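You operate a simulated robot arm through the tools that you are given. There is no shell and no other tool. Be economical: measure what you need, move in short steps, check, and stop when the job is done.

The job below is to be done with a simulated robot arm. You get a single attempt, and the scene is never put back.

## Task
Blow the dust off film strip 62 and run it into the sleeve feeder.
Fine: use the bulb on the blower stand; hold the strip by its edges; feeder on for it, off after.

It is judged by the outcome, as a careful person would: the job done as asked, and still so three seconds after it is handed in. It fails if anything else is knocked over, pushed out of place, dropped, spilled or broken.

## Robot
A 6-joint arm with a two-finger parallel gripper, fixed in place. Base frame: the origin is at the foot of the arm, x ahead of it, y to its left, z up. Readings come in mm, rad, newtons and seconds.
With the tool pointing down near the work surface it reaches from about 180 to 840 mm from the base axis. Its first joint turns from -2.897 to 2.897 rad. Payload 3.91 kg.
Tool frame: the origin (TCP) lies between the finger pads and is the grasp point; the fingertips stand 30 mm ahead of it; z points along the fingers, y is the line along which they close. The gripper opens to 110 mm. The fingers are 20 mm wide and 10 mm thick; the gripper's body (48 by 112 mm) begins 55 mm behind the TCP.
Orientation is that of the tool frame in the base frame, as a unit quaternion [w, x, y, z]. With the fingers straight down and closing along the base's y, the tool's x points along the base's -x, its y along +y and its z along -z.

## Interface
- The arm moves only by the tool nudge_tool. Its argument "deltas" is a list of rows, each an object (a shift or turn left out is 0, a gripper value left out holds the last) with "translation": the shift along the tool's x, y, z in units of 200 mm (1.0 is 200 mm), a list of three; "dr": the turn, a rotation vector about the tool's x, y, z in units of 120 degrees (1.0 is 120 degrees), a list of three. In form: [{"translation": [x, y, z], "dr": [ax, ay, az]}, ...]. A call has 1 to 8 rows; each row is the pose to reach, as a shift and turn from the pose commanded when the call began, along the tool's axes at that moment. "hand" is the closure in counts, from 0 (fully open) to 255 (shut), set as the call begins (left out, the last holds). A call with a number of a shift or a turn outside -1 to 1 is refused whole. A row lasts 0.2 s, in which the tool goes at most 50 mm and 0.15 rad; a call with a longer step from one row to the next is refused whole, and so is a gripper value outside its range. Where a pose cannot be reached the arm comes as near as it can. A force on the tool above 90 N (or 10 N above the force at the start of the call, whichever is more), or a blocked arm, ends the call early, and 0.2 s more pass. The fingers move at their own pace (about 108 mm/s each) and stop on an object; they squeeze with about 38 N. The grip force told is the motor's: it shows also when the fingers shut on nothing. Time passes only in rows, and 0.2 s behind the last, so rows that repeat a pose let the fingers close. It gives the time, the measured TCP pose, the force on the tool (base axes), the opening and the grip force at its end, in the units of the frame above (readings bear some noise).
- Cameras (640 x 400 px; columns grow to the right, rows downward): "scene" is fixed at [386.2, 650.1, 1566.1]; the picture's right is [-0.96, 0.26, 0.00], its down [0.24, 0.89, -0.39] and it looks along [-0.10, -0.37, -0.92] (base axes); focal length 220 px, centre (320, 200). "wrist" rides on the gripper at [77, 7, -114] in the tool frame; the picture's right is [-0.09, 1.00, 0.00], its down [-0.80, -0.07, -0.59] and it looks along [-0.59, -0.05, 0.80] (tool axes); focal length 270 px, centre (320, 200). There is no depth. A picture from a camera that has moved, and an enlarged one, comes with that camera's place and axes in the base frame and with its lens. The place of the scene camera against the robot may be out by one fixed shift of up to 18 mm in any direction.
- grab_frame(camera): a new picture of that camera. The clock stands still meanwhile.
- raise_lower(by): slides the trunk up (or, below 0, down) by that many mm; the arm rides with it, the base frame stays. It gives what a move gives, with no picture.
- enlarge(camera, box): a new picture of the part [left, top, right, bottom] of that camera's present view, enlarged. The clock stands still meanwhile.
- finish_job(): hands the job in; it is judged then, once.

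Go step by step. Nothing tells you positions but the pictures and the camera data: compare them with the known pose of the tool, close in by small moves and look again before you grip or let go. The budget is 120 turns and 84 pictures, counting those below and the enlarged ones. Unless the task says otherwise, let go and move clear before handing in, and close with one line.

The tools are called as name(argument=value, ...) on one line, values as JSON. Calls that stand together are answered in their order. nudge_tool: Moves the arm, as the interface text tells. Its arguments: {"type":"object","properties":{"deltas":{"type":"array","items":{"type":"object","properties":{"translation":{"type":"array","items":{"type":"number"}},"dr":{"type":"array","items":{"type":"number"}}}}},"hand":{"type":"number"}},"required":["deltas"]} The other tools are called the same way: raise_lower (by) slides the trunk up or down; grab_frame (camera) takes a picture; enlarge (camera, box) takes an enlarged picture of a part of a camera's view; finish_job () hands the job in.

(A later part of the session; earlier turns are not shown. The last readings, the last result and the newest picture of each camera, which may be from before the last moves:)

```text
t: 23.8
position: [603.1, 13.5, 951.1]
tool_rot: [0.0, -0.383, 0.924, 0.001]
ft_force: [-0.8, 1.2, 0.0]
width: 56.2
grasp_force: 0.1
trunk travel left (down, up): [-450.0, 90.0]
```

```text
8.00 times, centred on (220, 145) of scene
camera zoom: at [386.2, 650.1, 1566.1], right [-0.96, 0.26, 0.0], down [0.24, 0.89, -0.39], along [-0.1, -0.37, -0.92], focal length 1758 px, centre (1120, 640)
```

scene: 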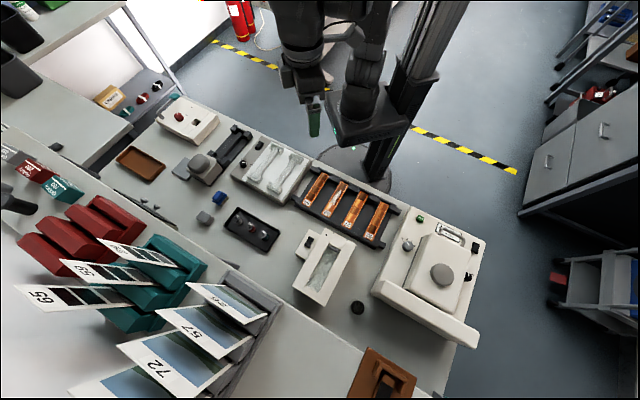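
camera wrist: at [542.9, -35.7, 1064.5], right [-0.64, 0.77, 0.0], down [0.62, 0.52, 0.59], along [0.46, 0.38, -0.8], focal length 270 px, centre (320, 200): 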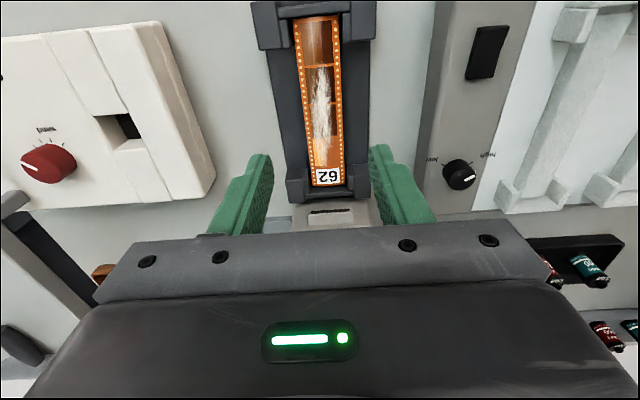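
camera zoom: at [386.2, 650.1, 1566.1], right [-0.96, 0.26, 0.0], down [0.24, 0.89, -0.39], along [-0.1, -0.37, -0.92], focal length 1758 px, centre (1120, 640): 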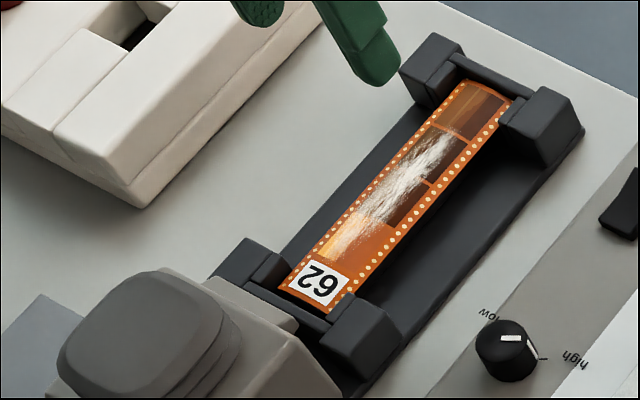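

Strip 62 is seated in the cradle. Next I'll locate the bulb from above.

nudge_tool(deltas=[{"translation": [-0.2, 0, -0.1]}, {"translation": [-0.42, 0, -0.2]}, {"translation": [-0.5, 0, -0.25]}], hand=255)

grab_frame(camera="wrist")

```text
t: 24.6
position: [674.8, 85.2, 1001.5]
tool_rot: [0.0, -0.382, 0.924, 0.001]
ft_force: [-0.4, 0.0, 0.5]
width: 0.0
grasp_force: 37.7
trunk travel left (down, up): [-450.0, 90.0]
```

```text
39 pictures are left
camera wrist: at [614.1, 36.2, 1114.5], right [-0.64, 0.77, 0.0], down [0.62, 0.52, 0.59], along [0.46, 0.38, -0.8], focal length 270 px, centre (320, 200)
```

wrist: 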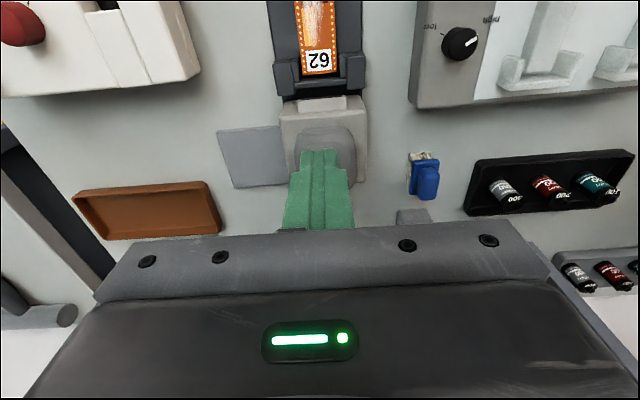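

The bulb centre is near p≈582, q≈-416. I'll move above it with closed fingers and come down part-way.

nudge_tool(deltas=[{"translation": [-0.2, 0, 0]}, {"translation": [-0.225, 0, 0.1]}, {"translation": [-0.225, 0, 0.3]}, {"translation": [-0.225, 0, 0.35]}])

enlarge(camera="scene", box=[170, 120, 240, 190])

grab_frame(camera="wrist")

```text
t: 25.6
position: [704.1, 120.8, 929.6]
tool_rot: [0.0, -0.383, 0.924, 0.0]
ft_force: [0.2, 0.3, -0.3]
width: 0.0
grasp_force: 37.9
trunk travel left (down, up): [-450.0, 90.0]
```

```text
5.71 times, centred on (205, 155) of scene
camera zoom: at [386.2, 650.1, 1566.1], right [-0.96, 0.26, 0.0], down [0.24, 0.89, -0.39], along [-0.1, -0.37, -0.92], focal length 1256 px, centre (977, 457)
```

zoom: 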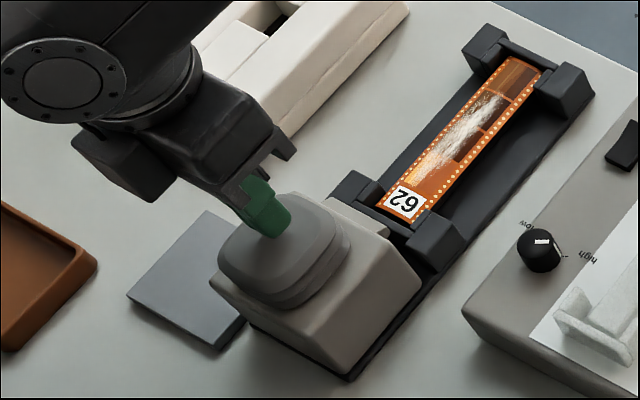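

```text
37 pictures are left
camera wrist: at [645.2, 71.2, 1042.8], right [-0.64, 0.77, 0.0], down [0.62, 0.52, 0.59], along [0.46, 0.38, -0.8], focal length 270 px, centre (320, 200)
```

wrist: 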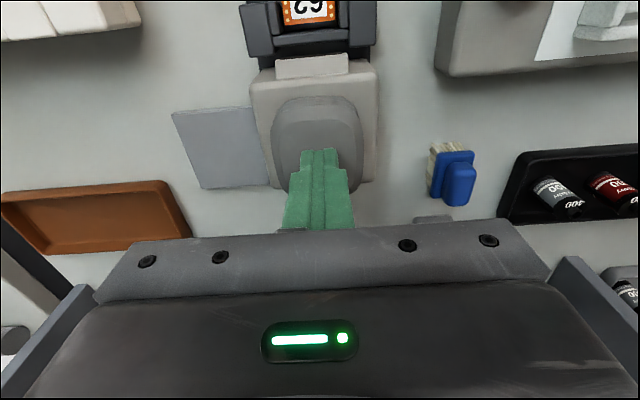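

The fingers are over the bulb centre. I'll go down in small steps until contact.

nudge_tool(deltas=[{"translation": [-0.01, -0.015, 0.03]}, {"translation": [-0.01, -0.015, 0.06]}, {"translation": [-0.01, -0.015, 0.09]}, {"translation": [-0.01, -0.015, 0.11]}])

enlarge(camera="scene", box=[170, 120, 240, 190])

```text
t: 26.6
position: [710.8, 119.4, 910.6]
tool_rot: [0.0, -0.383, 0.924, 0.0]
ft_force: [-2.8, -0.9, 5.6]
width: 0.0
grasp_force: 37.1
trunk travel left (down, up): [-450.0, 90.0]
```

```text
5.71 times, centred on (205, 155) of scene
camera zoom: at [386.2, 650.1, 1566.1], right [-0.96, 0.26, 0.0], down [0.24, 0.89, -0.39], along [-0.1, -0.37, -0.92], focal length 1256 px, centre (977, 457)
```

zoom: 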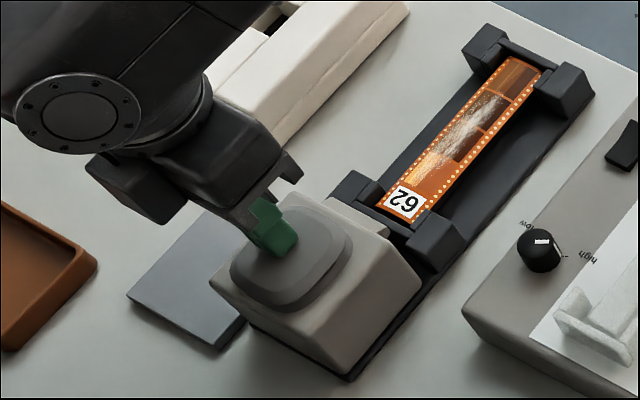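

The bulb is compressing at about 6 N. I'll press further and then release.

nudge_tool(deltas=[{"translation": [0, 0, 0.03]}, {"translation": [0, 0, 0.05]}, {"translation": [0, 0, 0.05]}, {"translation": [0, 0, 0.0]}, {"translation": [0, 0, -0.15]}, {"translation": [0, 0, -0.15]}, {"translation": [0, 0, -0.15]}])

enlarge(camera="scene", box=[170, 120, 240, 190])

```text
t: 28.2
position: [710.5, 118.4, 937.1]
tool_rot: [-0.001, -0.383, 0.924, 0.0]
ft_force: [-0.2, 0.6, 0.2]
width: 0.0
grasp_force: 38.2
trunk travel left (down, up): [-450.0, 90.0]
```

```text
5.71 times, centred on (205, 155) of scene
camera zoom: at [386.2, 650.1, 1566.1], right [-0.96, 0.26, 0.0], down [0.24, 0.89, -0.39], along [-0.1, -0.37, -0.92], focal length 1256 px, centre (977, 457)
```

zoom: 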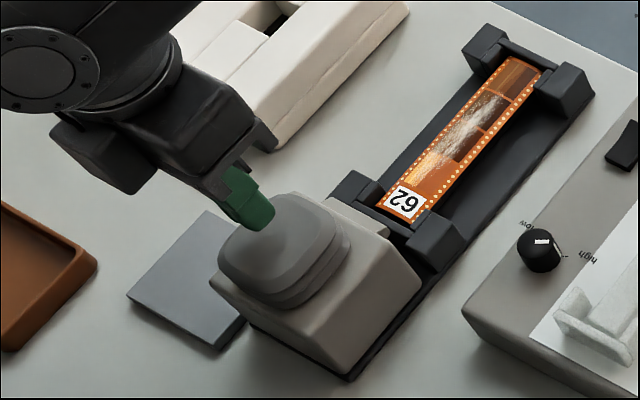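

The dust looks reduced, and the bulb sprang back. I'll give it a few more strokes.

nudge_tool(deltas=[{"translation": [0, 0, 0.1]}, {"translation": [0, 0, 0.19]}, {"translation": [0, 0, 0.19]}, {"translation": [0, 0, 0.04]}, {"translation": [0, 0, 0.04]}, {"translation": [0, 0, 0.2]}, {"translation": [0, 0, 0.2]}])

nudge_tool(deltas=[{"translation": [0, 0, -0.16]}, {"translation": [0, 0, -0.16]}, {"translation": [0, 0, 0.0]}, {"translation": [0, 0, 0.0]}, {"translation": [0, 0, -0.16]}, {"translation": [0, 0, -0.2]}])

enlarge(camera="scene", box=[170, 120, 240, 190])

```text
t: 29.8
position: [707.6, 118.0, 904.3]
tool_rot: [0.006, -0.384, 0.923, -0.002]
ft_force: [5.5, 5.1, 49.7]
width: 0.0
grasp_force: 37.6
trunk travel left (down, up): [-450.0, 90.0]
```

```text
t: 31.2
position: [709.6, 120.4, 935.6]
tool_rot: [-0.001, -0.382, 0.924, 0.0]
ft_force: [-0.2, -0.8, 0.1]
width: 0.0
grasp_force: 37.6
trunk travel left (down, up): [-450.0, 90.0]
```

```text
5.71 times, centred on (205, 155) of scene
camera zoom: at [386.2, 650.1, 1566.1], right [-0.96, 0.26, 0.0], down [0.24, 0.89, -0.39], along [-0.1, -0.37, -0.92], focal length 1256 px, centre (977, 457)
```

zoom: 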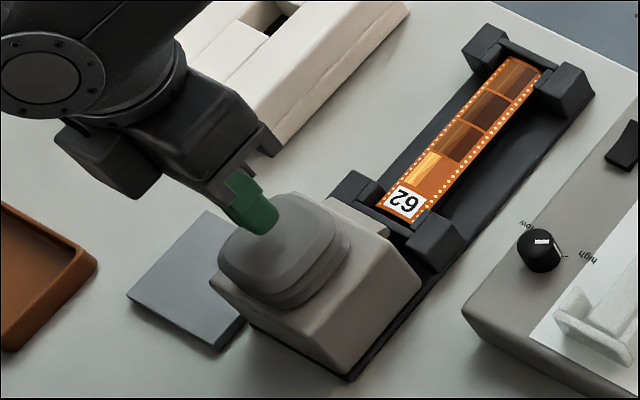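

The strip is clean now. Next I'll go to the feeder and inspect its mouth and switch, keeping the fingers closed for the switch.

nudge_tool(deltas=[{"translation": [0, 0, -0.2]}, {"translation": [0.03, 0.1, -0.33]}, {"translation": [0.06, 0.33, -0.33]}, {"translation": [0.09, 0.56, -0.33]}, {"translation": [0.12, 0.79, -0.33]}, {"translation": [0.13, 1.0, -0.33]}])

nudge_tool(deltas=[{"translation": [0, 0.23, 0]}, {"translation": [0, 0.46, 0]}, {"translation": [0, 0.69, 0]}, {"translation": [0, 0.92, 0]}, {"translation": [0, 1.0, 0]}])

nudge_tool(deltas=[{"translation": [0, 0.2, 0]}, {"translation": [0, 0.4, 0]}, {"translation": [0, 0.6, 0]}])

grab_frame(camera="wrist")

```text
t: 32.6
position: [548.6, 242.4, 1004.5]
tool_rot: [0.0, -0.383, 0.924, 0.001]
ft_force: [-0.7, -0.5, -0.8]
width: 0.1
grasp_force: 38.3
trunk travel left (down, up): [-450.0, 90.0]
```

```text
t: 33.8
position: [408.5, 383.0, 1006.4]
tool_rot: [0.0, -0.383, 0.924, 0.0]
ft_force: [-0.5, -0.1, 0.3]
width: 0.2
grasp_force: 37.5
trunk travel left (down, up): [-450.0, 90.0]
```

```text
t: 34.6
position: [323.4, 469.4, 1005.0]
tool_rot: [0.0, -0.383, 0.924, 0.0]
ft_force: [-0.8, -0.9, -0.4]
width: 0.1
grasp_force: 37.2
trunk travel left (down, up): [-450.0, 90.0]
```

```text
33 pictures are left
camera wrist: at [263.2, 419.0, 1118.6], right [-0.64, 0.77, 0.0], down [0.62, 0.52, 0.59], along [0.46, 0.38, -0.8], focal length 270 px, centre (320, 200)
```

wrist: 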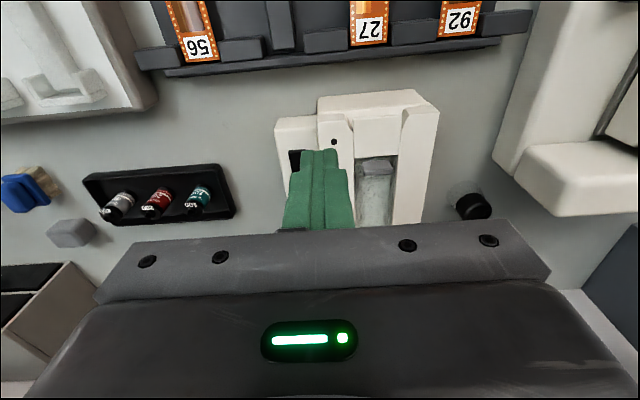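

I can see the feeder: rocker at left, a lip between two guide walls, then the window. I need a closer, lower look at the mouth to know where the strip enters.

nudge_tool(deltas=[{"translation": [0.1, 0.1, 0.15]}, {"translation": [0.2, 0.15, 0.35]}, {"translation": [0.22, 0.19, 0.55]}])

enlarge(camera="wrist", box=[220, 60, 460, 240])

enlarge(camera="scene", box=[290, 215, 360, 275])

```text
t: 35.4
position: [265.8, 463.8, 892.2]
tool_rot: [0.0, -0.383, 0.924, 0.0]
ft_force: [1.2, 0.2, -0.6]
width: 0.1
grasp_force: 37.7
trunk travel left (down, up): [-450.0, 90.0]
```

```text
2.22 times, centred on (340, 150) of wrist
camera zoom: at [207.0, 415.2, 1005.3], right [-0.64, 0.77, 0.0], down [0.62, 0.52, 0.59], along [0.46, 0.38, -0.8], focal length 601 px, centre (276, 311)
```

zoom: 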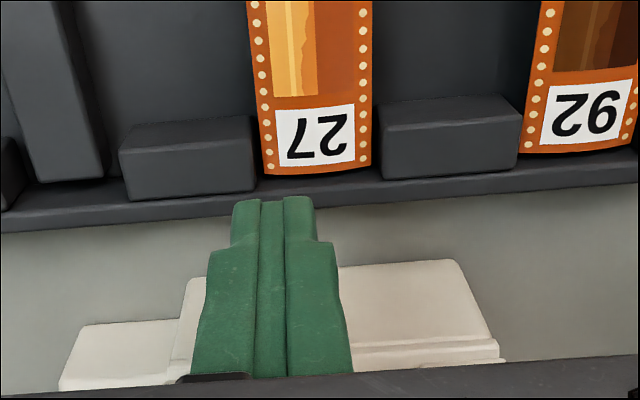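

```text
6.67 times, centred on (325, 245) of scene
camera zoom: at [386.2, 650.1, 1566.1], right [-0.96, 0.26, 0.0], down [0.24, 0.89, -0.39], along [-0.1, -0.37, -0.92], focal length 1465 px, centre (287, -100)
```

zoom: 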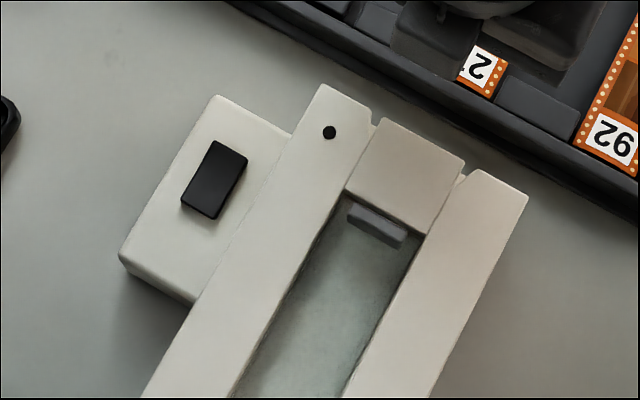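

I'll tilt the tool 30° to get a flatter look into the feeder mouth.

nudge_tool(deltas=[{"translation": [-0.05, -0.05, -0.05], "dr": [0, -0.0625, 0]}, {"translation": [-0.1, -0.1, -0.115], "dr": [0, -0.125, 0]}, {"translation": [-0.15, -0.15, -0.115], "dr": [0, -0.1875, 0]}, {"translation": [-0.18, -0.17, -0.115], "dr": [0, -0.25, 0]}])

enlarge(camera="wrist", box=[240, 20, 540, 240])

```text
t: 36.4
position: [316.2, 465.8, 918.4]
tool_rot: [0.229, -0.369, 0.896, 0.091]
ft_force: [1.0, 0.1, 0.4]
width: 0.1
grasp_force: 38.1
trunk travel left (down, up): [-450.0, 90.0]
```

```text
1.82 times, centred on (390, 130) of wrist
camera zoom: at [225.0, 385.6, 980.8], right [-0.65, 0.76, 0.04], down [0.35, 0.25, 0.9], along [0.68, 0.6, -0.42], focal length 491 px, centre (193, 327)
```

zoom: 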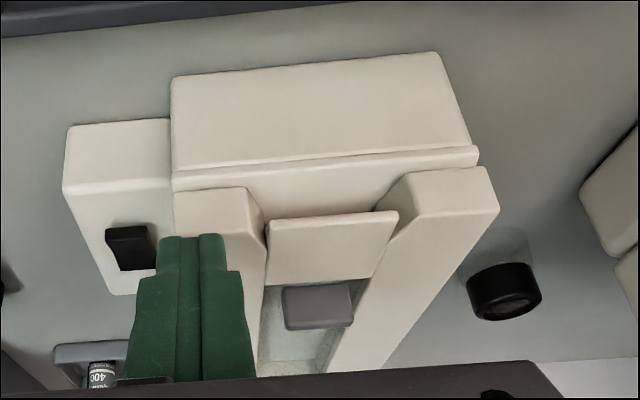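

enlarge(camera="wrist", box=[320, 90, 480, 200])

```text
3.64 times, centred on (400, 145) of wrist
camera zoom: at [225.0, 385.6, 980.8], right [-0.65, 0.76, 0.04], down [0.35, 0.25, 0.9], along [0.68, 0.6, -0.42], focal length 983 px, centre (29, 400)
```

zoom: 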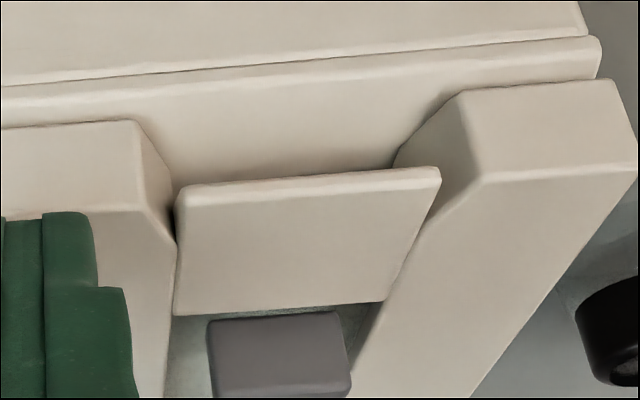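

Now it's clear: a flat lip at z≈850 with chamfered guides, and a thin cover plate with a slot under it leading into the window bay. Next I'll straighten the tool and move above the rocker at p≈624, q≈70.

nudge_tool(deltas=[{"translation": [-0.058, -0.045, 0.016], "dr": [0, 0.0625, 0]}, {"translation": [-0.117, -0.09, 0.033], "dr": [0, 0.125, 0]}, {"translation": [-0.175, -0.135, 0.05], "dr": [0, 0.1875, 0]}, {"translation": [-0.234, -0.18, 0.066], "dr": [0, 0.25, 0]}])

enlarge(camera="wrist", box=[240, 60, 480, 240])

```text
t: 37.4
position: [374.2, 471.8, 928.9]
tool_rot: [-0.001, -0.382, 0.924, 0.001]
ft_force: [1.1, 0.3, -0.4]
width: 0.0
grasp_force: 37.7
trunk travel left (down, up): [-450.0, 90.0]
```

```text
2.22 times, centred on (360, 150) of wrist
camera zoom: at [315.0, 423.6, 1042.3], right [-0.64, 0.77, 0.0], down [0.62, 0.52, 0.59], along [0.45, 0.38, -0.81], focal length 601 px, centre (231, 311)
```

zoom: 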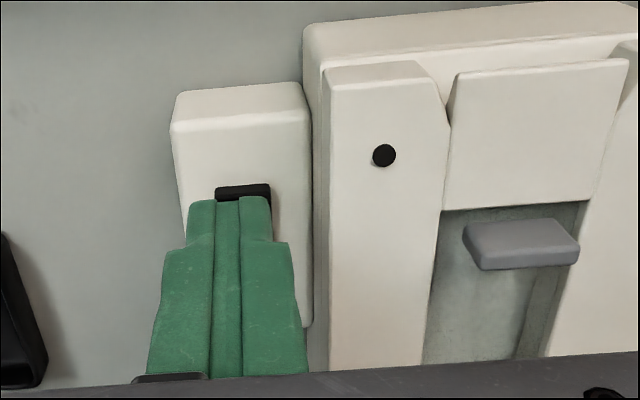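

I'm next to the rocker, and its near end looks raised. I'll press that end gently, with the tool at p≈610.

nudge_tool(deltas=[{"translation": [-0.06, 0.003, 0.1]}, {"translation": [-0.06, 0.003, 0.2]}, {"translation": [-0.06, 0.003, 0.24]}, {"translation": [-0.06, 0.003, 0.255]}])

enlarge(camera="scene", box=[290, 215, 350, 265])

```text
t: 38.4
position: [383.3, 481.5, 878.4]
tool_rot: [0.0, -0.383, 0.924, 0.0]
ft_force: [-0.2, 0.2, 0.0]
width: 0.0
grasp_force: 37.9
trunk travel left (down, up): [-450.0, 90.0]
```

```text
8.00 times, centred on (320, 240) of scene
camera zoom: at [386.2, 650.1, 1566.1], right [-0.96, 0.26, 0.0], down [0.24, 0.89, -0.39], along [-0.1, -0.37, -0.92], focal length 1758 px, centre (320, -120)
```

zoom: 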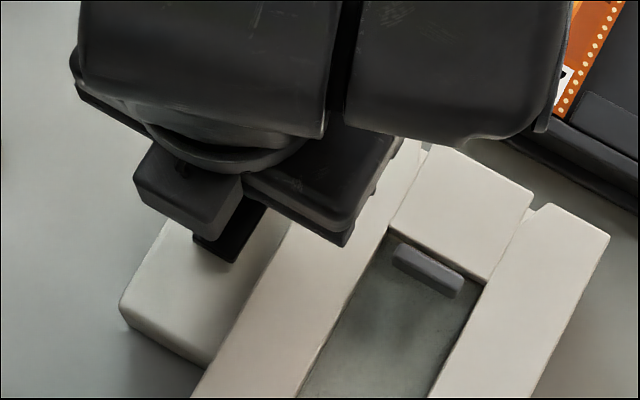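

nudge_tool(deltas=[{"translation": [0, 0.003, 0.01]}, {"translation": [0, 0.003, 0.02]}])

```text
t: 39.0
position: [384.0, 480.3, 877.7]
tool_rot: [0.002, -0.383, 0.924, 0.001]
ft_force: [0.5, -5.6, 21.2]
width: 0.2
grasp_force: 37.7
trunk travel left (down, up): [-450.0, 90.0]
```

Contact at about 21 N. I'll rise and check the LED.

nudge_tool(deltas=[{"translation": [0.02, 0, -0.1]}, {"translation": [0.06, 0, -0.27]}])

enlarge(camera="wrist", box=[240, 60, 480, 240])

```text
t: 39.6
position: [374.4, 473.4, 928.4]
tool_rot: [0.0, -0.383, 0.924, -0.001]
ft_force: [-0.7, -0.1, 0.1]
width: 0.3
grasp_force: 37.5
trunk travel left (down, up): [-450.0, 90.0]
```

```text
2.22 times, centred on (360, 150) of wrist
camera zoom: at [314.1, 424.3, 1041.5], right [-0.64, 0.77, 0.0], down [0.62, 0.52, 0.59], along [0.46, 0.38, -0.8], focal length 601 px, centre (231, 311)
```

zoom: 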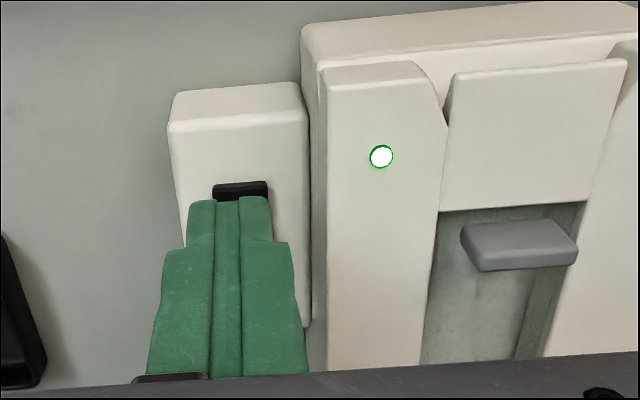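

The LED is lit, so the feeder is on. Now I'll fetch the strip, gripping it toward its rear (p≈398) so the label end leads.

nudge_tool(deltas=[{"translation": [0.2, 0, -0.1]}, {"translation": [0.4, -0.1, -0.2]}, {"translation": [0.6, -0.22, -0.2]}, {"translation": [0.8, -0.34, -0.2]}, {"translation": [1.0, -0.45, -0.2]}], hand=115)

nudge_tool(deltas=[{"translation": [0, -0.23, 0]}, {"translation": [0, -0.46, 0]}, {"translation": [0, -0.69, 0]}, {"translation": [0, -0.92, 0]}, {"translation": [0, -1.0, 0]}])

nudge_tool(deltas=[{"translation": [0, -0.23, 0]}, {"translation": [0, -0.46, 0.1]}, {"translation": [0, -0.69, 0.2]}, {"translation": [0, -0.92, 0.2]}, {"translation": [0, -0.96, 0.25]}])

grab_frame(camera="wrist")

```text
t: 40.8
position: [296.6, 270.9, 971.0]
tool_rot: [0.001, -0.382, 0.924, 0.0]
ft_force: [0.2, -0.4, 0.6]
width: 60.5
grasp_force: 0.1
trunk travel left (down, up): [-450.0, 90.0]
```

```text
t: 42.0
position: [438.1, 127.4, 968.6]
tool_rot: [0.0, -0.383, 0.924, 0.0]
ft_force: [0.0, -1.1, -0.2]
width: 60.5
grasp_force: 0.1
trunk travel left (down, up): [-450.0, 90.0]
```

```text
refused: row 2 steps farther than a row can; nothing moved
```

```text
25 pictures are left
camera wrist: at [378.5, 79.3, 1081.5], right [-0.64, 0.77, 0.0], down [0.62, 0.52, 0.59], along [0.46, 0.38, -0.8], focal length 270 px, centre (320, 200)
```

wrist: 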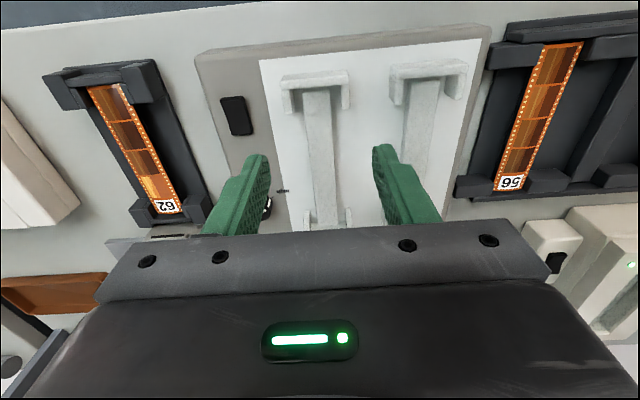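

nudge_tool(deltas=[{"translation": [0, -0.23, 0]}, {"translation": [0, -0.46, 0.02]}, {"translation": [0, -0.69, 0.04]}, {"translation": [0, -0.9, 0.1]}, {"translation": [0.01, -0.975, 0.22]}, {"translation": [0.01, -0.975, 0.34]}])

enlarge(camera="wrist", box=[200, 0, 440, 240])

```text
t: 43.4
position: [574.4, -9.7, 903.1]
tool_rot: [0.0, -0.383, 0.924, 0.0]
ft_force: [0.1, 0.4, -0.8]
width: 60.4
grasp_force: 0.1
trunk travel left (down, up): [-450.0, 90.0]
```

```text
1.67 times, centred on (320, 120) of wrist
camera zoom: at [514.5, -59.5, 1015.1], right [-0.64, 0.77, 0.0], down [0.62, 0.52, 0.59], along [0.46, 0.38, -0.8], focal length 450 px, centre (320, 333)
```

zoom: 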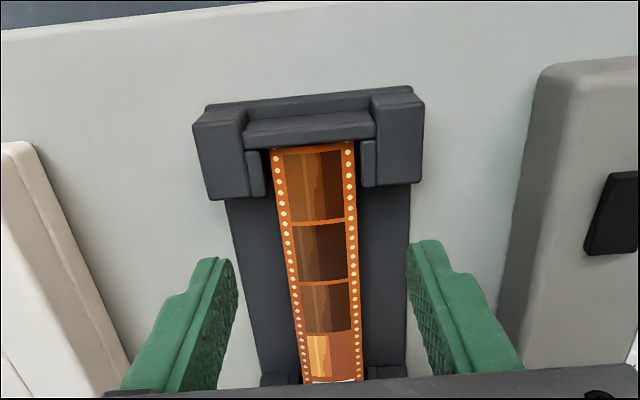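

The strip is clean and centred. I'll shift 2.5 mm, descend to the previous release height and grip.

nudge_tool(deltas=[{"translation": [0, -0.013, 0.1]}, {"translation": [0, -0.013, 0.2]}, {"translation": [0, -0.013, 0.24]}, {"translation": [0, -0.013, 0.257]}])

nudge_tool(deltas=[{"translation": [0, 0, 0]}, {"translation": [0, 0, 0]}, {"translation": [0, 0, 0]}], hand=183)

enlarge(camera="wrist", box=[200, 0, 440, 240])

```text
t: 44.4
position: [576.5, -13.6, 849.7]
tool_rot: [0.0, -0.383, 0.924, 0.0]
ft_force: [-0.8, 0.4, -0.2]
width: 60.7
grasp_force: 0.0
trunk travel left (down, up): [-450.0, 90.0]
```

```text
t: 45.2
position: [576.8, -14.6, 849.5]
tool_rot: [0.0, -0.383, 0.924, 0.0]
ft_force: [-0.5, -0.9, 0.0]
width: 32.7
grasp_force: 1.9
trunk travel left (down, up): [-450.0, 90.0]
```

```text
1.67 times, centred on (320, 120) of wrist
camera zoom: at [517.0, -62.6, 962.3], right [-0.64, 0.77, 0.0], down [0.62, 0.52, 0.59], along [0.46, 0.38, -0.8], focal length 450 px, centre (320, 333)
```

zoom: 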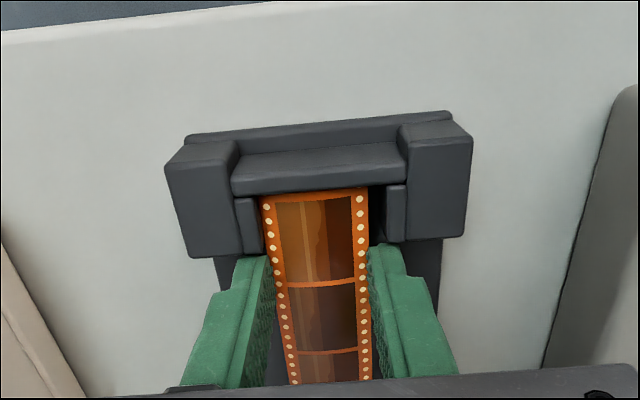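

nudge_tool(deltas=[{"translation": [0, 0, 0]}, {"translation": [0, 0, 0]}, {"translation": [0, 0, -0.02]}, {"translation": [0, 0, -0.06]}, {"translation": [0, 0, -0.15]}, {"translation": [0, 0, -0.3]}], hand=185)

enlarge(camera="wrist", box=[200, 0, 440, 240])

enlarge(camera="scene", box=[190, 100, 270, 170])

```text
t: 46.6
position: [576.6, -11.2, 908.8]
tool_rot: [0.001, -0.383, 0.924, 0.0]
ft_force: [-0.3, 0.2, 0.2]
width: 32.8
grasp_force: 11.2
trunk travel left (down, up): [-450.0, 90.0]
```

```text
1.67 times, centred on (320, 120) of wrist
camera zoom: at [516.4, -61.7, 1022.1], right [-0.64, 0.77, 0.0], down [0.62, 0.52, 0.59], along [0.46, 0.38, -0.8], focal length 450 px, centre (320, 333)
```

zoom: 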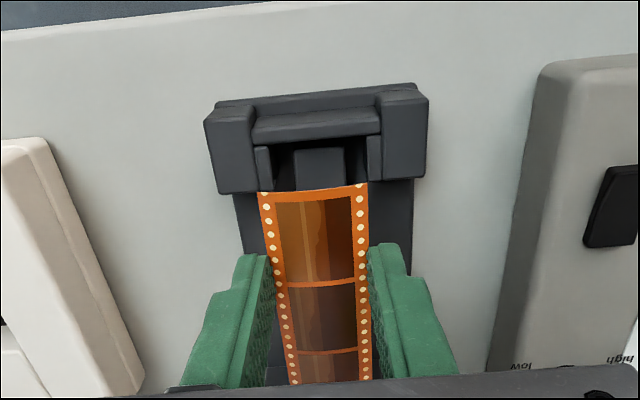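

```text
5.71 times, centred on (230, 135) of scene
camera zoom: at [386.2, 650.1, 1566.1], right [-0.96, 0.26, 0.0], down [0.24, 0.89, -0.39], along [-0.1, -0.37, -0.92], focal length 1256 px, centre (834, 571)
```

zoom: 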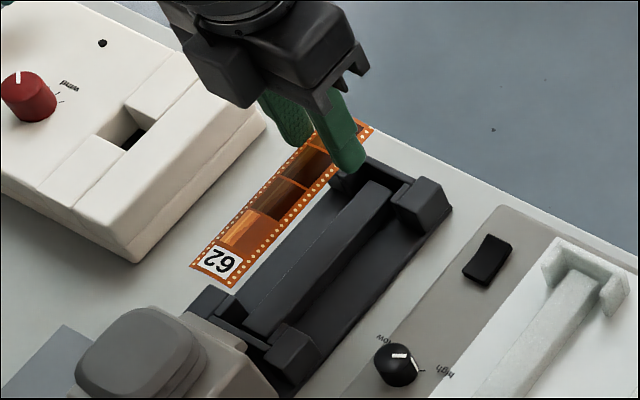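

The strip is held level, with the label end leading. I'll carry it high across to the feeder lane at q≈154.

nudge_tool(deltas=[{"translation": [0, 0, -0.15]}, {"translation": [0, 0.1, -0.3]}, {"translation": [0, 0.3, -0.32]}, {"translation": [0, 0.52, -0.32]}, {"translation": [0, 0.74, -0.32]}, {"translation": [0, 0.96, -0.32]}])

nudge_tool(deltas=[{"translation": [0, 0.22, 0]}, {"translation": [0, 0.44, 0]}, {"translation": [0, 0.66, 0]}, {"translation": [0, 0.88, 0]}, {"translation": [0, 1.0, 0]}])

nudge_tool(deltas=[{"translation": [0, 0.22, 0]}, {"translation": [0, 0.44, 0]}, {"translation": [0, 0.66, 0]}, {"translation": [-0.05, 0.82, 0]}, {"translation": [-0.2, 0.885, 0.05]}, {"translation": [-0.2, 0.885, 0.1]}])

grab_frame(camera="wrist")

enlarge(camera="scene", box=[280, 190, 380, 280])

```text
t: 48.0
position: [442.3, 125.7, 975.0]
tool_rot: [-0.001, -0.383, 0.924, -0.001]
ft_force: [-0.2, -0.7, 0.2]
width: 32.6
grasp_force: 32.8
trunk travel left (down, up): [-450.0, 90.0]
```

```text
t: 49.2
position: [297.5, 263.6, 973.9]
tool_rot: [0.0, -0.382, 0.924, 0.0]
ft_force: [0.1, 0.7, -0.2]
width: 33.1
grasp_force: 11.1
trunk travel left (down, up): [-450.0, 90.0]
```

```text
t: 50.6
position: [199.7, 417.5, 955.8]
tool_rot: [-0.001, -0.382, 0.924, 0.0]
ft_force: [-1.0, 0.1, -0.6]
width: 32.7
grasp_force: 32.5
trunk travel left (down, up): [-450.0, 90.0]
```

```text
20 pictures are left
camera wrist: at [140.1, 368.9, 1068.1], right [-0.64, 0.77, 0.0], down [0.62, 0.52, 0.59], along [0.46, 0.38, -0.8], focal length 270 px, centre (320, 200)
```

wrist: 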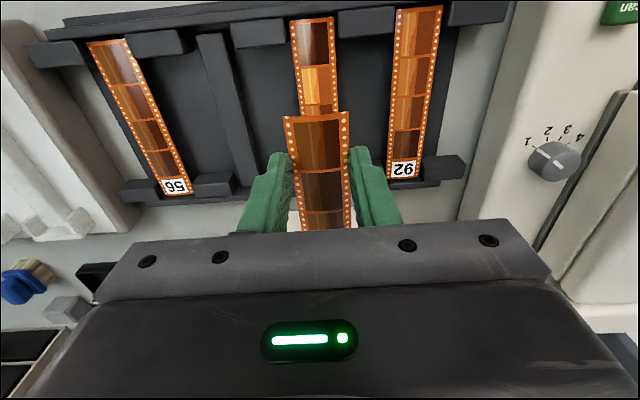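

```text
4.44 times, centred on (330, 235) of scene
camera zoom: at [386.2, 650.1, 1566.1], right [-0.96, 0.26, 0.0], down [0.24, 0.89, -0.39], along [-0.1, -0.37, -0.92], focal length 977 px, centre (276, 44)
```

zoom: 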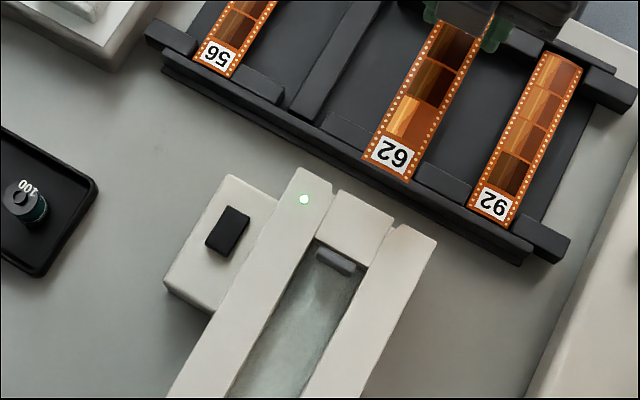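

The lane is right. I'll lower toward lip height with the leading end still just in front of the lip.

nudge_tool(deltas=[{"translation": [0, 0, 0.15]}, {"translation": [0, 0, 0.3]}, {"translation": [-0.04, 0, 0.35]}, {"translation": [-0.08, 0, 0.35]}])

enlarge(camera="scene", box=[310, 200, 370, 250])

```text
t: 51.6
position: [210.6, 426.4, 883.5]
tool_rot: [-0.001, -0.383, 0.924, -0.002]
ft_force: [-10.7, -10.2, 1.9]
width: 31.0
grasp_force: 37.3
trunk travel left (down, up): [-450.0, 90.0]
```

```text
8.00 times, centred on (340, 225) of scene
camera zoom: at [386.2, 650.1, 1566.1], right [-0.96, 0.26, 0.0], down [0.24, 0.89, -0.39], along [-0.1, -0.37, -0.92], focal length 1758 px, centre (160, 0)
```

zoom: 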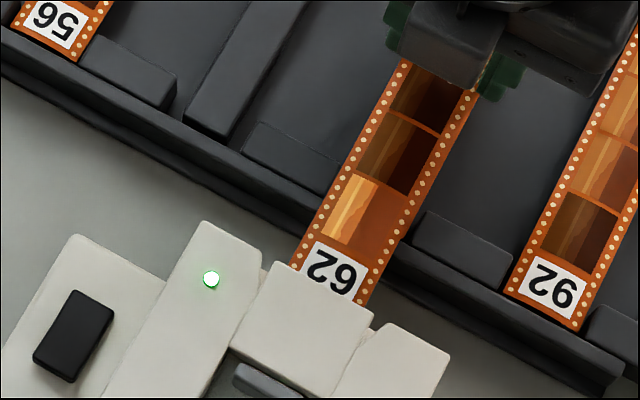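

The leading end met resistance (~15 N), most likely on the lip's front edge. I'll back off 8 mm, rise about 9 mm, and look.

nudge_tool(deltas=[{"translation": [0.04, 0, 0]}, {"translation": [0.04, 0, -0.045]}, {"translation": [0.04, 0, -0.045]}], hand=184)

enlarge(camera="scene", box=[310, 200, 370, 250])

enlarge(camera="wrist", box=[200, 60, 440, 240])

```text
t: 52.4
position: [207.6, 423.8, 892.3]
tool_rot: [-0.001, -0.383, 0.924, 0.0]
ft_force: [0.7, -0.7, 0.7]
width: 31.0
grasp_force: 37.6
trunk travel left (down, up): [-450.0, 90.0]
```

```text
8.00 times, centred on (340, 225) of scene
camera zoom: at [386.2, 650.1, 1566.1], right [-0.96, 0.26, 0.0], down [0.24, 0.89, -0.39], along [-0.1, -0.37, -0.92], focal length 1758 px, centre (160, 0)
```

zoom: 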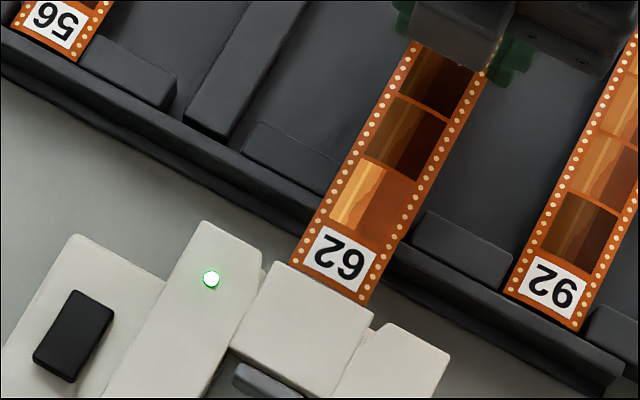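

```text
2.22 times, centred on (320, 150) of wrist
camera zoom: at [147.6, 374.6, 1006.3], right [-0.64, 0.77, 0.0], down [0.62, 0.52, 0.59], along [0.46, 0.38, -0.8], focal length 601 px, centre (320, 311)
```

zoom: 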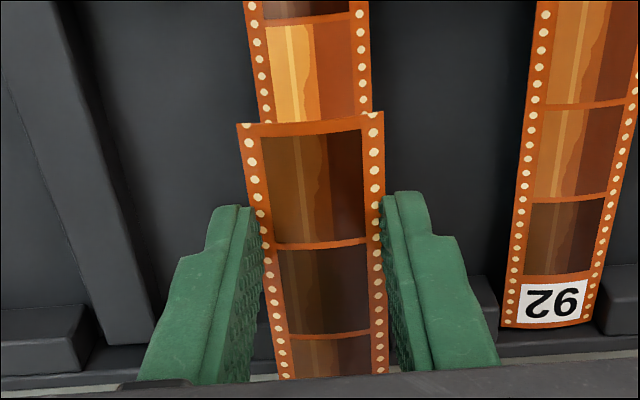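

nudge_tool(deltas=[{"translation": [-0.03, 0, 0]}, {"translation": [-0.06, 0, 0]}, {"translation": [-0.09, 0, 0]}], hand=182)

enlarge(camera="scene", box=[310, 200, 370, 250])

```text
t: 53.2
position: [219.7, 434.6, 894.3]
tool_rot: [-0.001, -0.383, 0.924, 0.001]
ft_force: [-1.1, 0.5, 0.1]
width: 32.6
grasp_force: 38.3
trunk travel left (down, up): [-450.0, 90.0]
```

```text
8.00 times, centred on (340, 225) of scene
camera zoom: at [386.2, 650.1, 1566.1], right [-0.96, 0.26, 0.0], down [0.24, 0.89, -0.39], along [-0.1, -0.37, -0.92], focal length 1758 px, centre (160, 0)
```

zoom: 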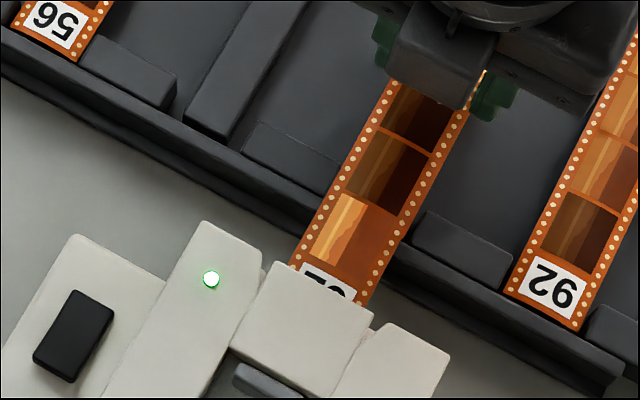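

No resistance now and the label is going under the cover. I'll keep feeding forward.

nudge_tool(deltas=[{"translation": [-0.05, 0, 0]}, {"translation": [-0.1, 0, 0]}, {"translation": [-0.15, 0, 0]}, {"translation": [-0.2, 0, 0]}])

enlarge(camera="scene", box=[300, 205, 360, 255])

```text
t: 54.2
position: [248.0, 463.0, 892.9]
tool_rot: [0.0, -0.382, 0.924, 0.0]
ft_force: [1.3, 0.6, -0.1]
width: 32.4
grasp_force: 38.1
trunk travel left (down, up): [-450.0, 90.0]
```

```text
8.00 times, centred on (330, 230) of scene
camera zoom: at [386.2, 650.1, 1566.1], right [-0.96, 0.26, 0.0], down [0.24, 0.89, -0.39], along [-0.1, -0.37, -0.92], focal length 1758 px, centre (240, -40)
```

zoom: 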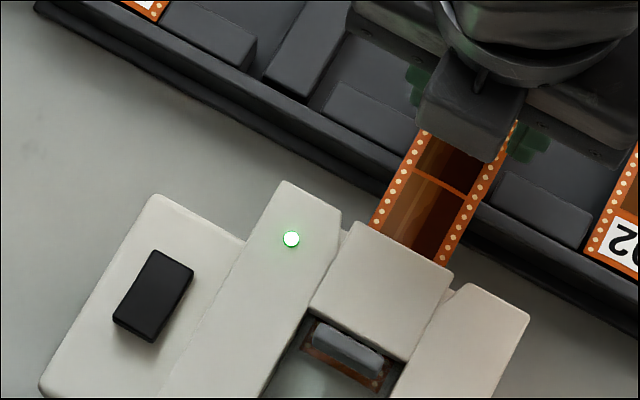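

The leading end is showing at the grey roller. I'll push on to hand it over.

nudge_tool(deltas=[{"translation": [-0.04, 0, 0]}, {"translation": [-0.08, 0, 0]}, {"translation": [-0.11, 0, 0]}])

enlarge(camera="scene", box=[300, 205, 360, 255])

```text
t: 55.0
position: [263.8, 480.0, 891.7]
tool_rot: [0.0, -0.383, 0.924, 0.0]
ft_force: [-0.3, -0.8, 0.0]
width: 33.2
grasp_force: 1.6
trunk travel left (down, up): [-450.0, 90.0]
```

```text
8.00 times, centred on (330, 230) of scene
camera zoom: at [386.2, 650.1, 1566.1], right [-0.96, 0.26, 0.0], down [0.24, 0.89, -0.39], along [-0.1, -0.37, -0.92], focal length 1758 px, centre (240, -40)
```

zoom: 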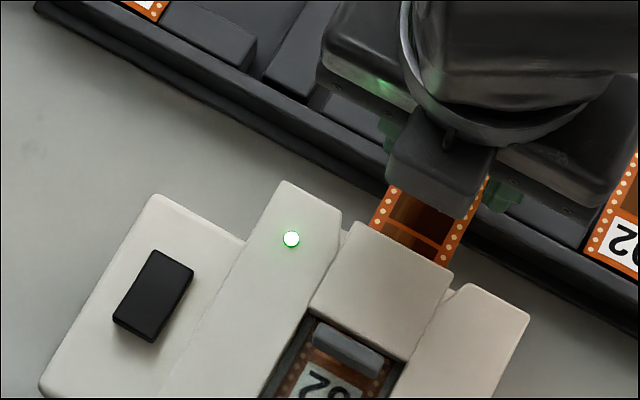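

The label has passed under the roller. I'll release and let the feeder take it.

nudge_tool(deltas=[{"translation": [0, 0, 0]}, {"translation": [0, 0, 0]}, {"translation": [0, 0, 0]}, {"translation": [0, 0, 0]}, {"translation": [0, 0, 0]}, {"translation": [0, 0, 0]}], hand=135)

enlarge(camera="scene", box=[280, 205, 370, 300])

```text
t: 56.4
position: [263.3, 480.8, 892.0]
tool_rot: [0.0, -0.383, 0.924, 0.001]
ft_force: [-0.3, -0.4, 0.2]
width: 51.5
grasp_force: 0.1
trunk travel left (down, up): [-450.0, 90.0]
```

```text
4.21 times, centred on (325, 252) of scene
camera zoom: at [386.2, 650.1, 1566.1], right [-0.96, 0.26, 0.0], down [0.24, 0.89, -0.39], along [-0.1, -0.37, -0.92], focal length 925 px, centre (299, -21)
```

zoom: 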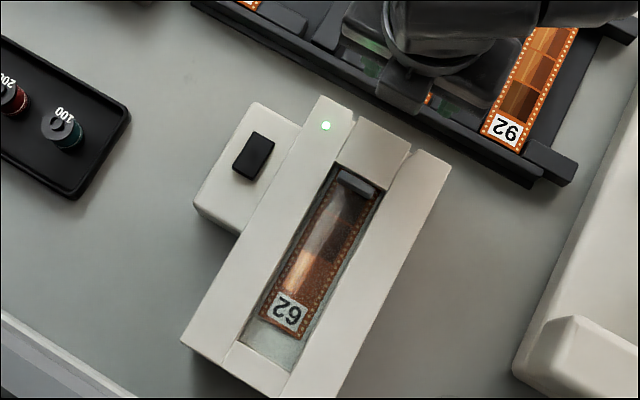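

The feeder is drawing the strip in. I'll rise clear, close the fingers, and move toward the switch while it finishes.

nudge_tool(deltas=[{"translation": [0, 0, -0.15]}, {"translation": [0, -0.1, -0.2]}, {"translation": [-0.1, -0.25, -0.2]}, {"translation": [-0.2, -0.4, -0.2]}, {"translation": [-0.34, -0.425, -0.2]}, {"translation": [-0.34, -0.425, -0.2]}], hand=255)

enlarge(camera="scene", box=[280, 205, 370, 300])

```text
t: 57.8
position: [373.2, 466.4, 935.5]
tool_rot: [0.0, -0.383, 0.924, 0.0]
ft_force: [1.4, -0.5, -0.2]
width: 0.1
grasp_force: 37.6
trunk travel left (down, up): [-450.0, 90.0]
```

```text
4.21 times, centred on (325, 252) of scene
camera zoom: at [386.2, 650.1, 1566.1], right [-0.96, 0.26, 0.0], down [0.24, 0.89, -0.39], along [-0.1, -0.37, -0.92], focal length 925 px, centre (299, -21)
```

zoom: 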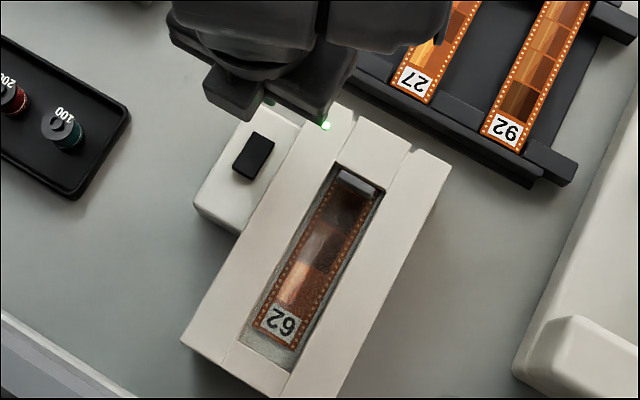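

The strip is nearly home but still moving. I'll wait a bit while positioning above the rocker.

nudge_tool(deltas=[{"translation": [-0.04, 0.01, 0]}, {"translation": [-0.085, 0.018, 0.05]}, {"translation": [-0.085, 0.018, 0.1]}, {"translation": [-0.085, 0.018, 0.15]}, {"translation": [-0.085, 0.018, 0.15]}, {"translation": [-0.085, 0.018, 0.15]}, {"translation": [-0.085, 0.018, 0.15]}, {"translation": [-0.085, 0.018, 0.15]}])

enlarge(camera="scene", box=[280, 205, 370, 300])

```text
t: 59.6
position: [382.1, 481.0, 902.4]
tool_rot: [-0.001, -0.383, 0.924, 0.0]
ft_force: [0.8, 0.8, -0.3]
width: 0.3
grasp_force: 38.0
trunk travel left (down, up): [-450.0, 90.0]
```

```text
4.21 times, centred on (325, 252) of scene
camera zoom: at [386.2, 650.1, 1566.1], right [-0.96, 0.26, 0.0], down [0.24, 0.89, -0.39], along [-0.1, -0.37, -0.92], focal length 925 px, centre (299, -21)
```

zoom: 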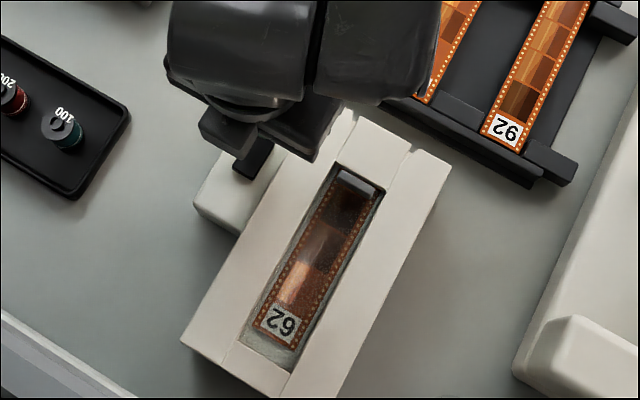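

The strip has stopped and is fully home. Now I'll press the rocker to switch off.

nudge_tool(deltas=[{"translation": [0, 0.002, 0.06]}, {"translation": [0, 0.002, 0.11]}, {"translation": [0, 0.002, 0.13]}, {"translation": [0, 0.002, 0.143]}])

nudge_tool(deltas=[{"translation": [0.02, 0, -0.1]}, {"translation": [0.06, 0, -0.27]}])

enlarge(camera="wrist", box=[240, 60, 480, 240])

```text
t: 60.6
position: [382.3, 480.9, 877.4]
tool_rot: [0.003, -0.383, 0.924, 0.001]
ft_force: [0.3, -2.9, 20.5]
width: 0.3
grasp_force: 37.8
trunk travel left (down, up): [-450.0, 90.0]
```

```text
t: 61.2
position: [374.6, 473.5, 929.4]
tool_rot: [0.0, -0.383, 0.924, 0.0]
ft_force: [-0.9, -0.3, -0.5]
width: 0.0
grasp_force: 37.9
trunk travel left (down, up): [-450.0, 90.0]
```

```text
2.22 times, centred on (360, 150) of wrist
camera zoom: at [315.7, 425.1, 1042.1], right [-0.64, 0.77, 0.0], down [0.62, 0.52, 0.59], along [0.46, 0.38, -0.8], focal length 601 px, centre (231, 311)
```

zoom: 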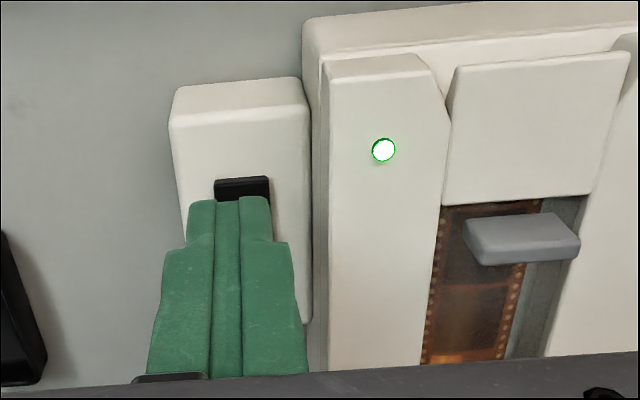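

It's still on, so it's a true rocker. I'll press its far end.

nudge_tool(deltas=[{"translation": [-0.1, 0.003, 0.1]}, {"translation": [-0.19, 0.003, 0.2]}, {"translation": [-0.19, 0.003, 0.245]}, {"translation": [-0.19, 0.003, 0.26]}, {"translation": [-0.19, 0.003, 0.275]}])

nudge_tool(deltas=[{"translation": [0.02, 0, -0.15]}, {"translation": [0.19, 0, -0.27]}])

enlarge(camera="wrist", box=[240, 60, 480, 240])

```text
t: 62.4
position: [400.6, 504.6, 879.0]
tool_rot: [0.005, -0.383, 0.924, 0.003]
ft_force: [1.5, 8.7, 40.0]
width: 0.0
grasp_force: 37.9
trunk travel left (down, up): [-450.0, 90.0]
```

```text
t: 63.0
position: [369.7, 473.1, 928.2]
tool_rot: [-0.002, -0.383, 0.924, -0.001]
ft_force: [-0.1, -0.4, -0.5]
width: 0.0
grasp_force: 37.5
trunk travel left (down, up): [-450.0, 90.0]
```

```text
2.22 times, centred on (360, 150) of wrist
camera zoom: at [310.1, 424.5, 1040.4], right [-0.64, 0.77, 0.0], down [0.62, 0.52, 0.59], along [0.46, 0.38, -0.81], focal length 601 px, centre (231, 311)
```

zoom: 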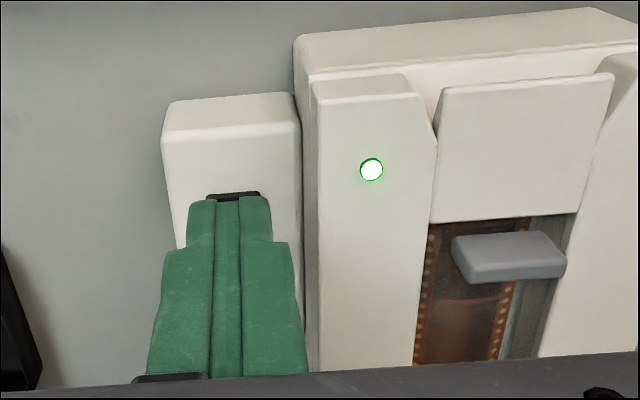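

It's still lit. I'll back off for an unobstructed look at the rocker's state.

nudge_tool(deltas=[{"translation": [0.0, -0.2, 0]}, {"translation": [0.0, -0.35, 0]}])

enlarge(camera="wrist", box=[340, 60, 520, 220])

```text
t: 63.6
position: [421.1, 423.9, 925.2]
tool_rot: [0.0, -0.384, 0.924, 0.0]
ft_force: [0.0, -1.0, -0.2]
width: 0.0
grasp_force: 37.3
trunk travel left (down, up): [-450.0, 90.0]
```

```text
2.50 times, centred on (430, 140) of wrist
camera zoom: at [362.1, 374.6, 1038.4], right [-0.64, 0.77, 0.0], down [0.62, 0.52, 0.59], along [0.46, 0.38, -0.8], focal length 676 px, centre (45, 350)
```

zoom: 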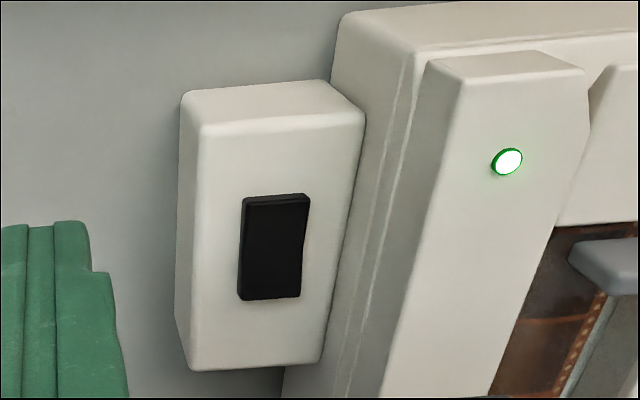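

The rocker actually spans p≈612–649. I'll press its far extreme more firmly, near p≈648.

nudge_tool(deltas=[{"translation": [-0.1, 0.2, 0]}, {"translation": [-0.2, 0.35, 0]}, {"translation": [-0.265, 0.365, 0.1]}, {"translation": [-0.265, 0.365, 0.2]}, {"translation": [-0.265, 0.365, 0.24]}, {"translation": [-0.265, 0.365, 0.26]}])

```text
t: 65.0
position: [407.2, 514.2, 877.4]
tool_rot: [0.002, -0.383, 0.924, 0.001]
ft_force: [-2.0, 1.0, 22.0]
width: 0.0
grasp_force: 37.5
trunk travel left (down, up): [-450.0, 90.0]
```

nudge_tool(deltas=[{"translation": [0, -0.015, 0.01]}, {"translation": [0, -0.015, 0.02]}])

nudge_tool(deltas=[{"translation": [0, 0, -0.15]}, {"translation": [0.1, -0.1, -0.27]}, {"translation": [0.19, -0.3, -0.27]}])

enlarge(camera="wrist", box=[340, 60, 520, 220])

```text
t: 65.6
position: [407.2, 513.3, 878.1]
tool_rot: [0.006, -0.384, 0.923, 0.003]
ft_force: [-14.3, 19.3, 55.1]
width: 0.3
grasp_force: 37.5
trunk travel left (down, up): [-450.0, 90.0]
```

```text
t: 66.4
position: [427.8, 441.6, 923.6]
tool_rot: [-0.001, -0.383, 0.924, 0.0]
ft_force: [0.7, 0.5, -0.4]
width: 0.3
grasp_force: 38.1
trunk travel left (down, up): [-450.0, 90.0]
```

```text
2.50 times, centred on (430, 140) of wrist
camera zoom: at [367.2, 392.1, 1036.7], right [-0.64, 0.77, 0.0], down [0.62, 0.52, 0.59], along [0.46, 0.38, -0.8], focal length 676 px, centre (45, 350)
```

zoom: 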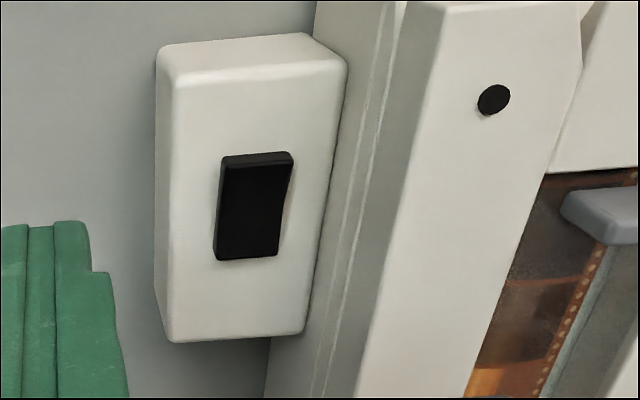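

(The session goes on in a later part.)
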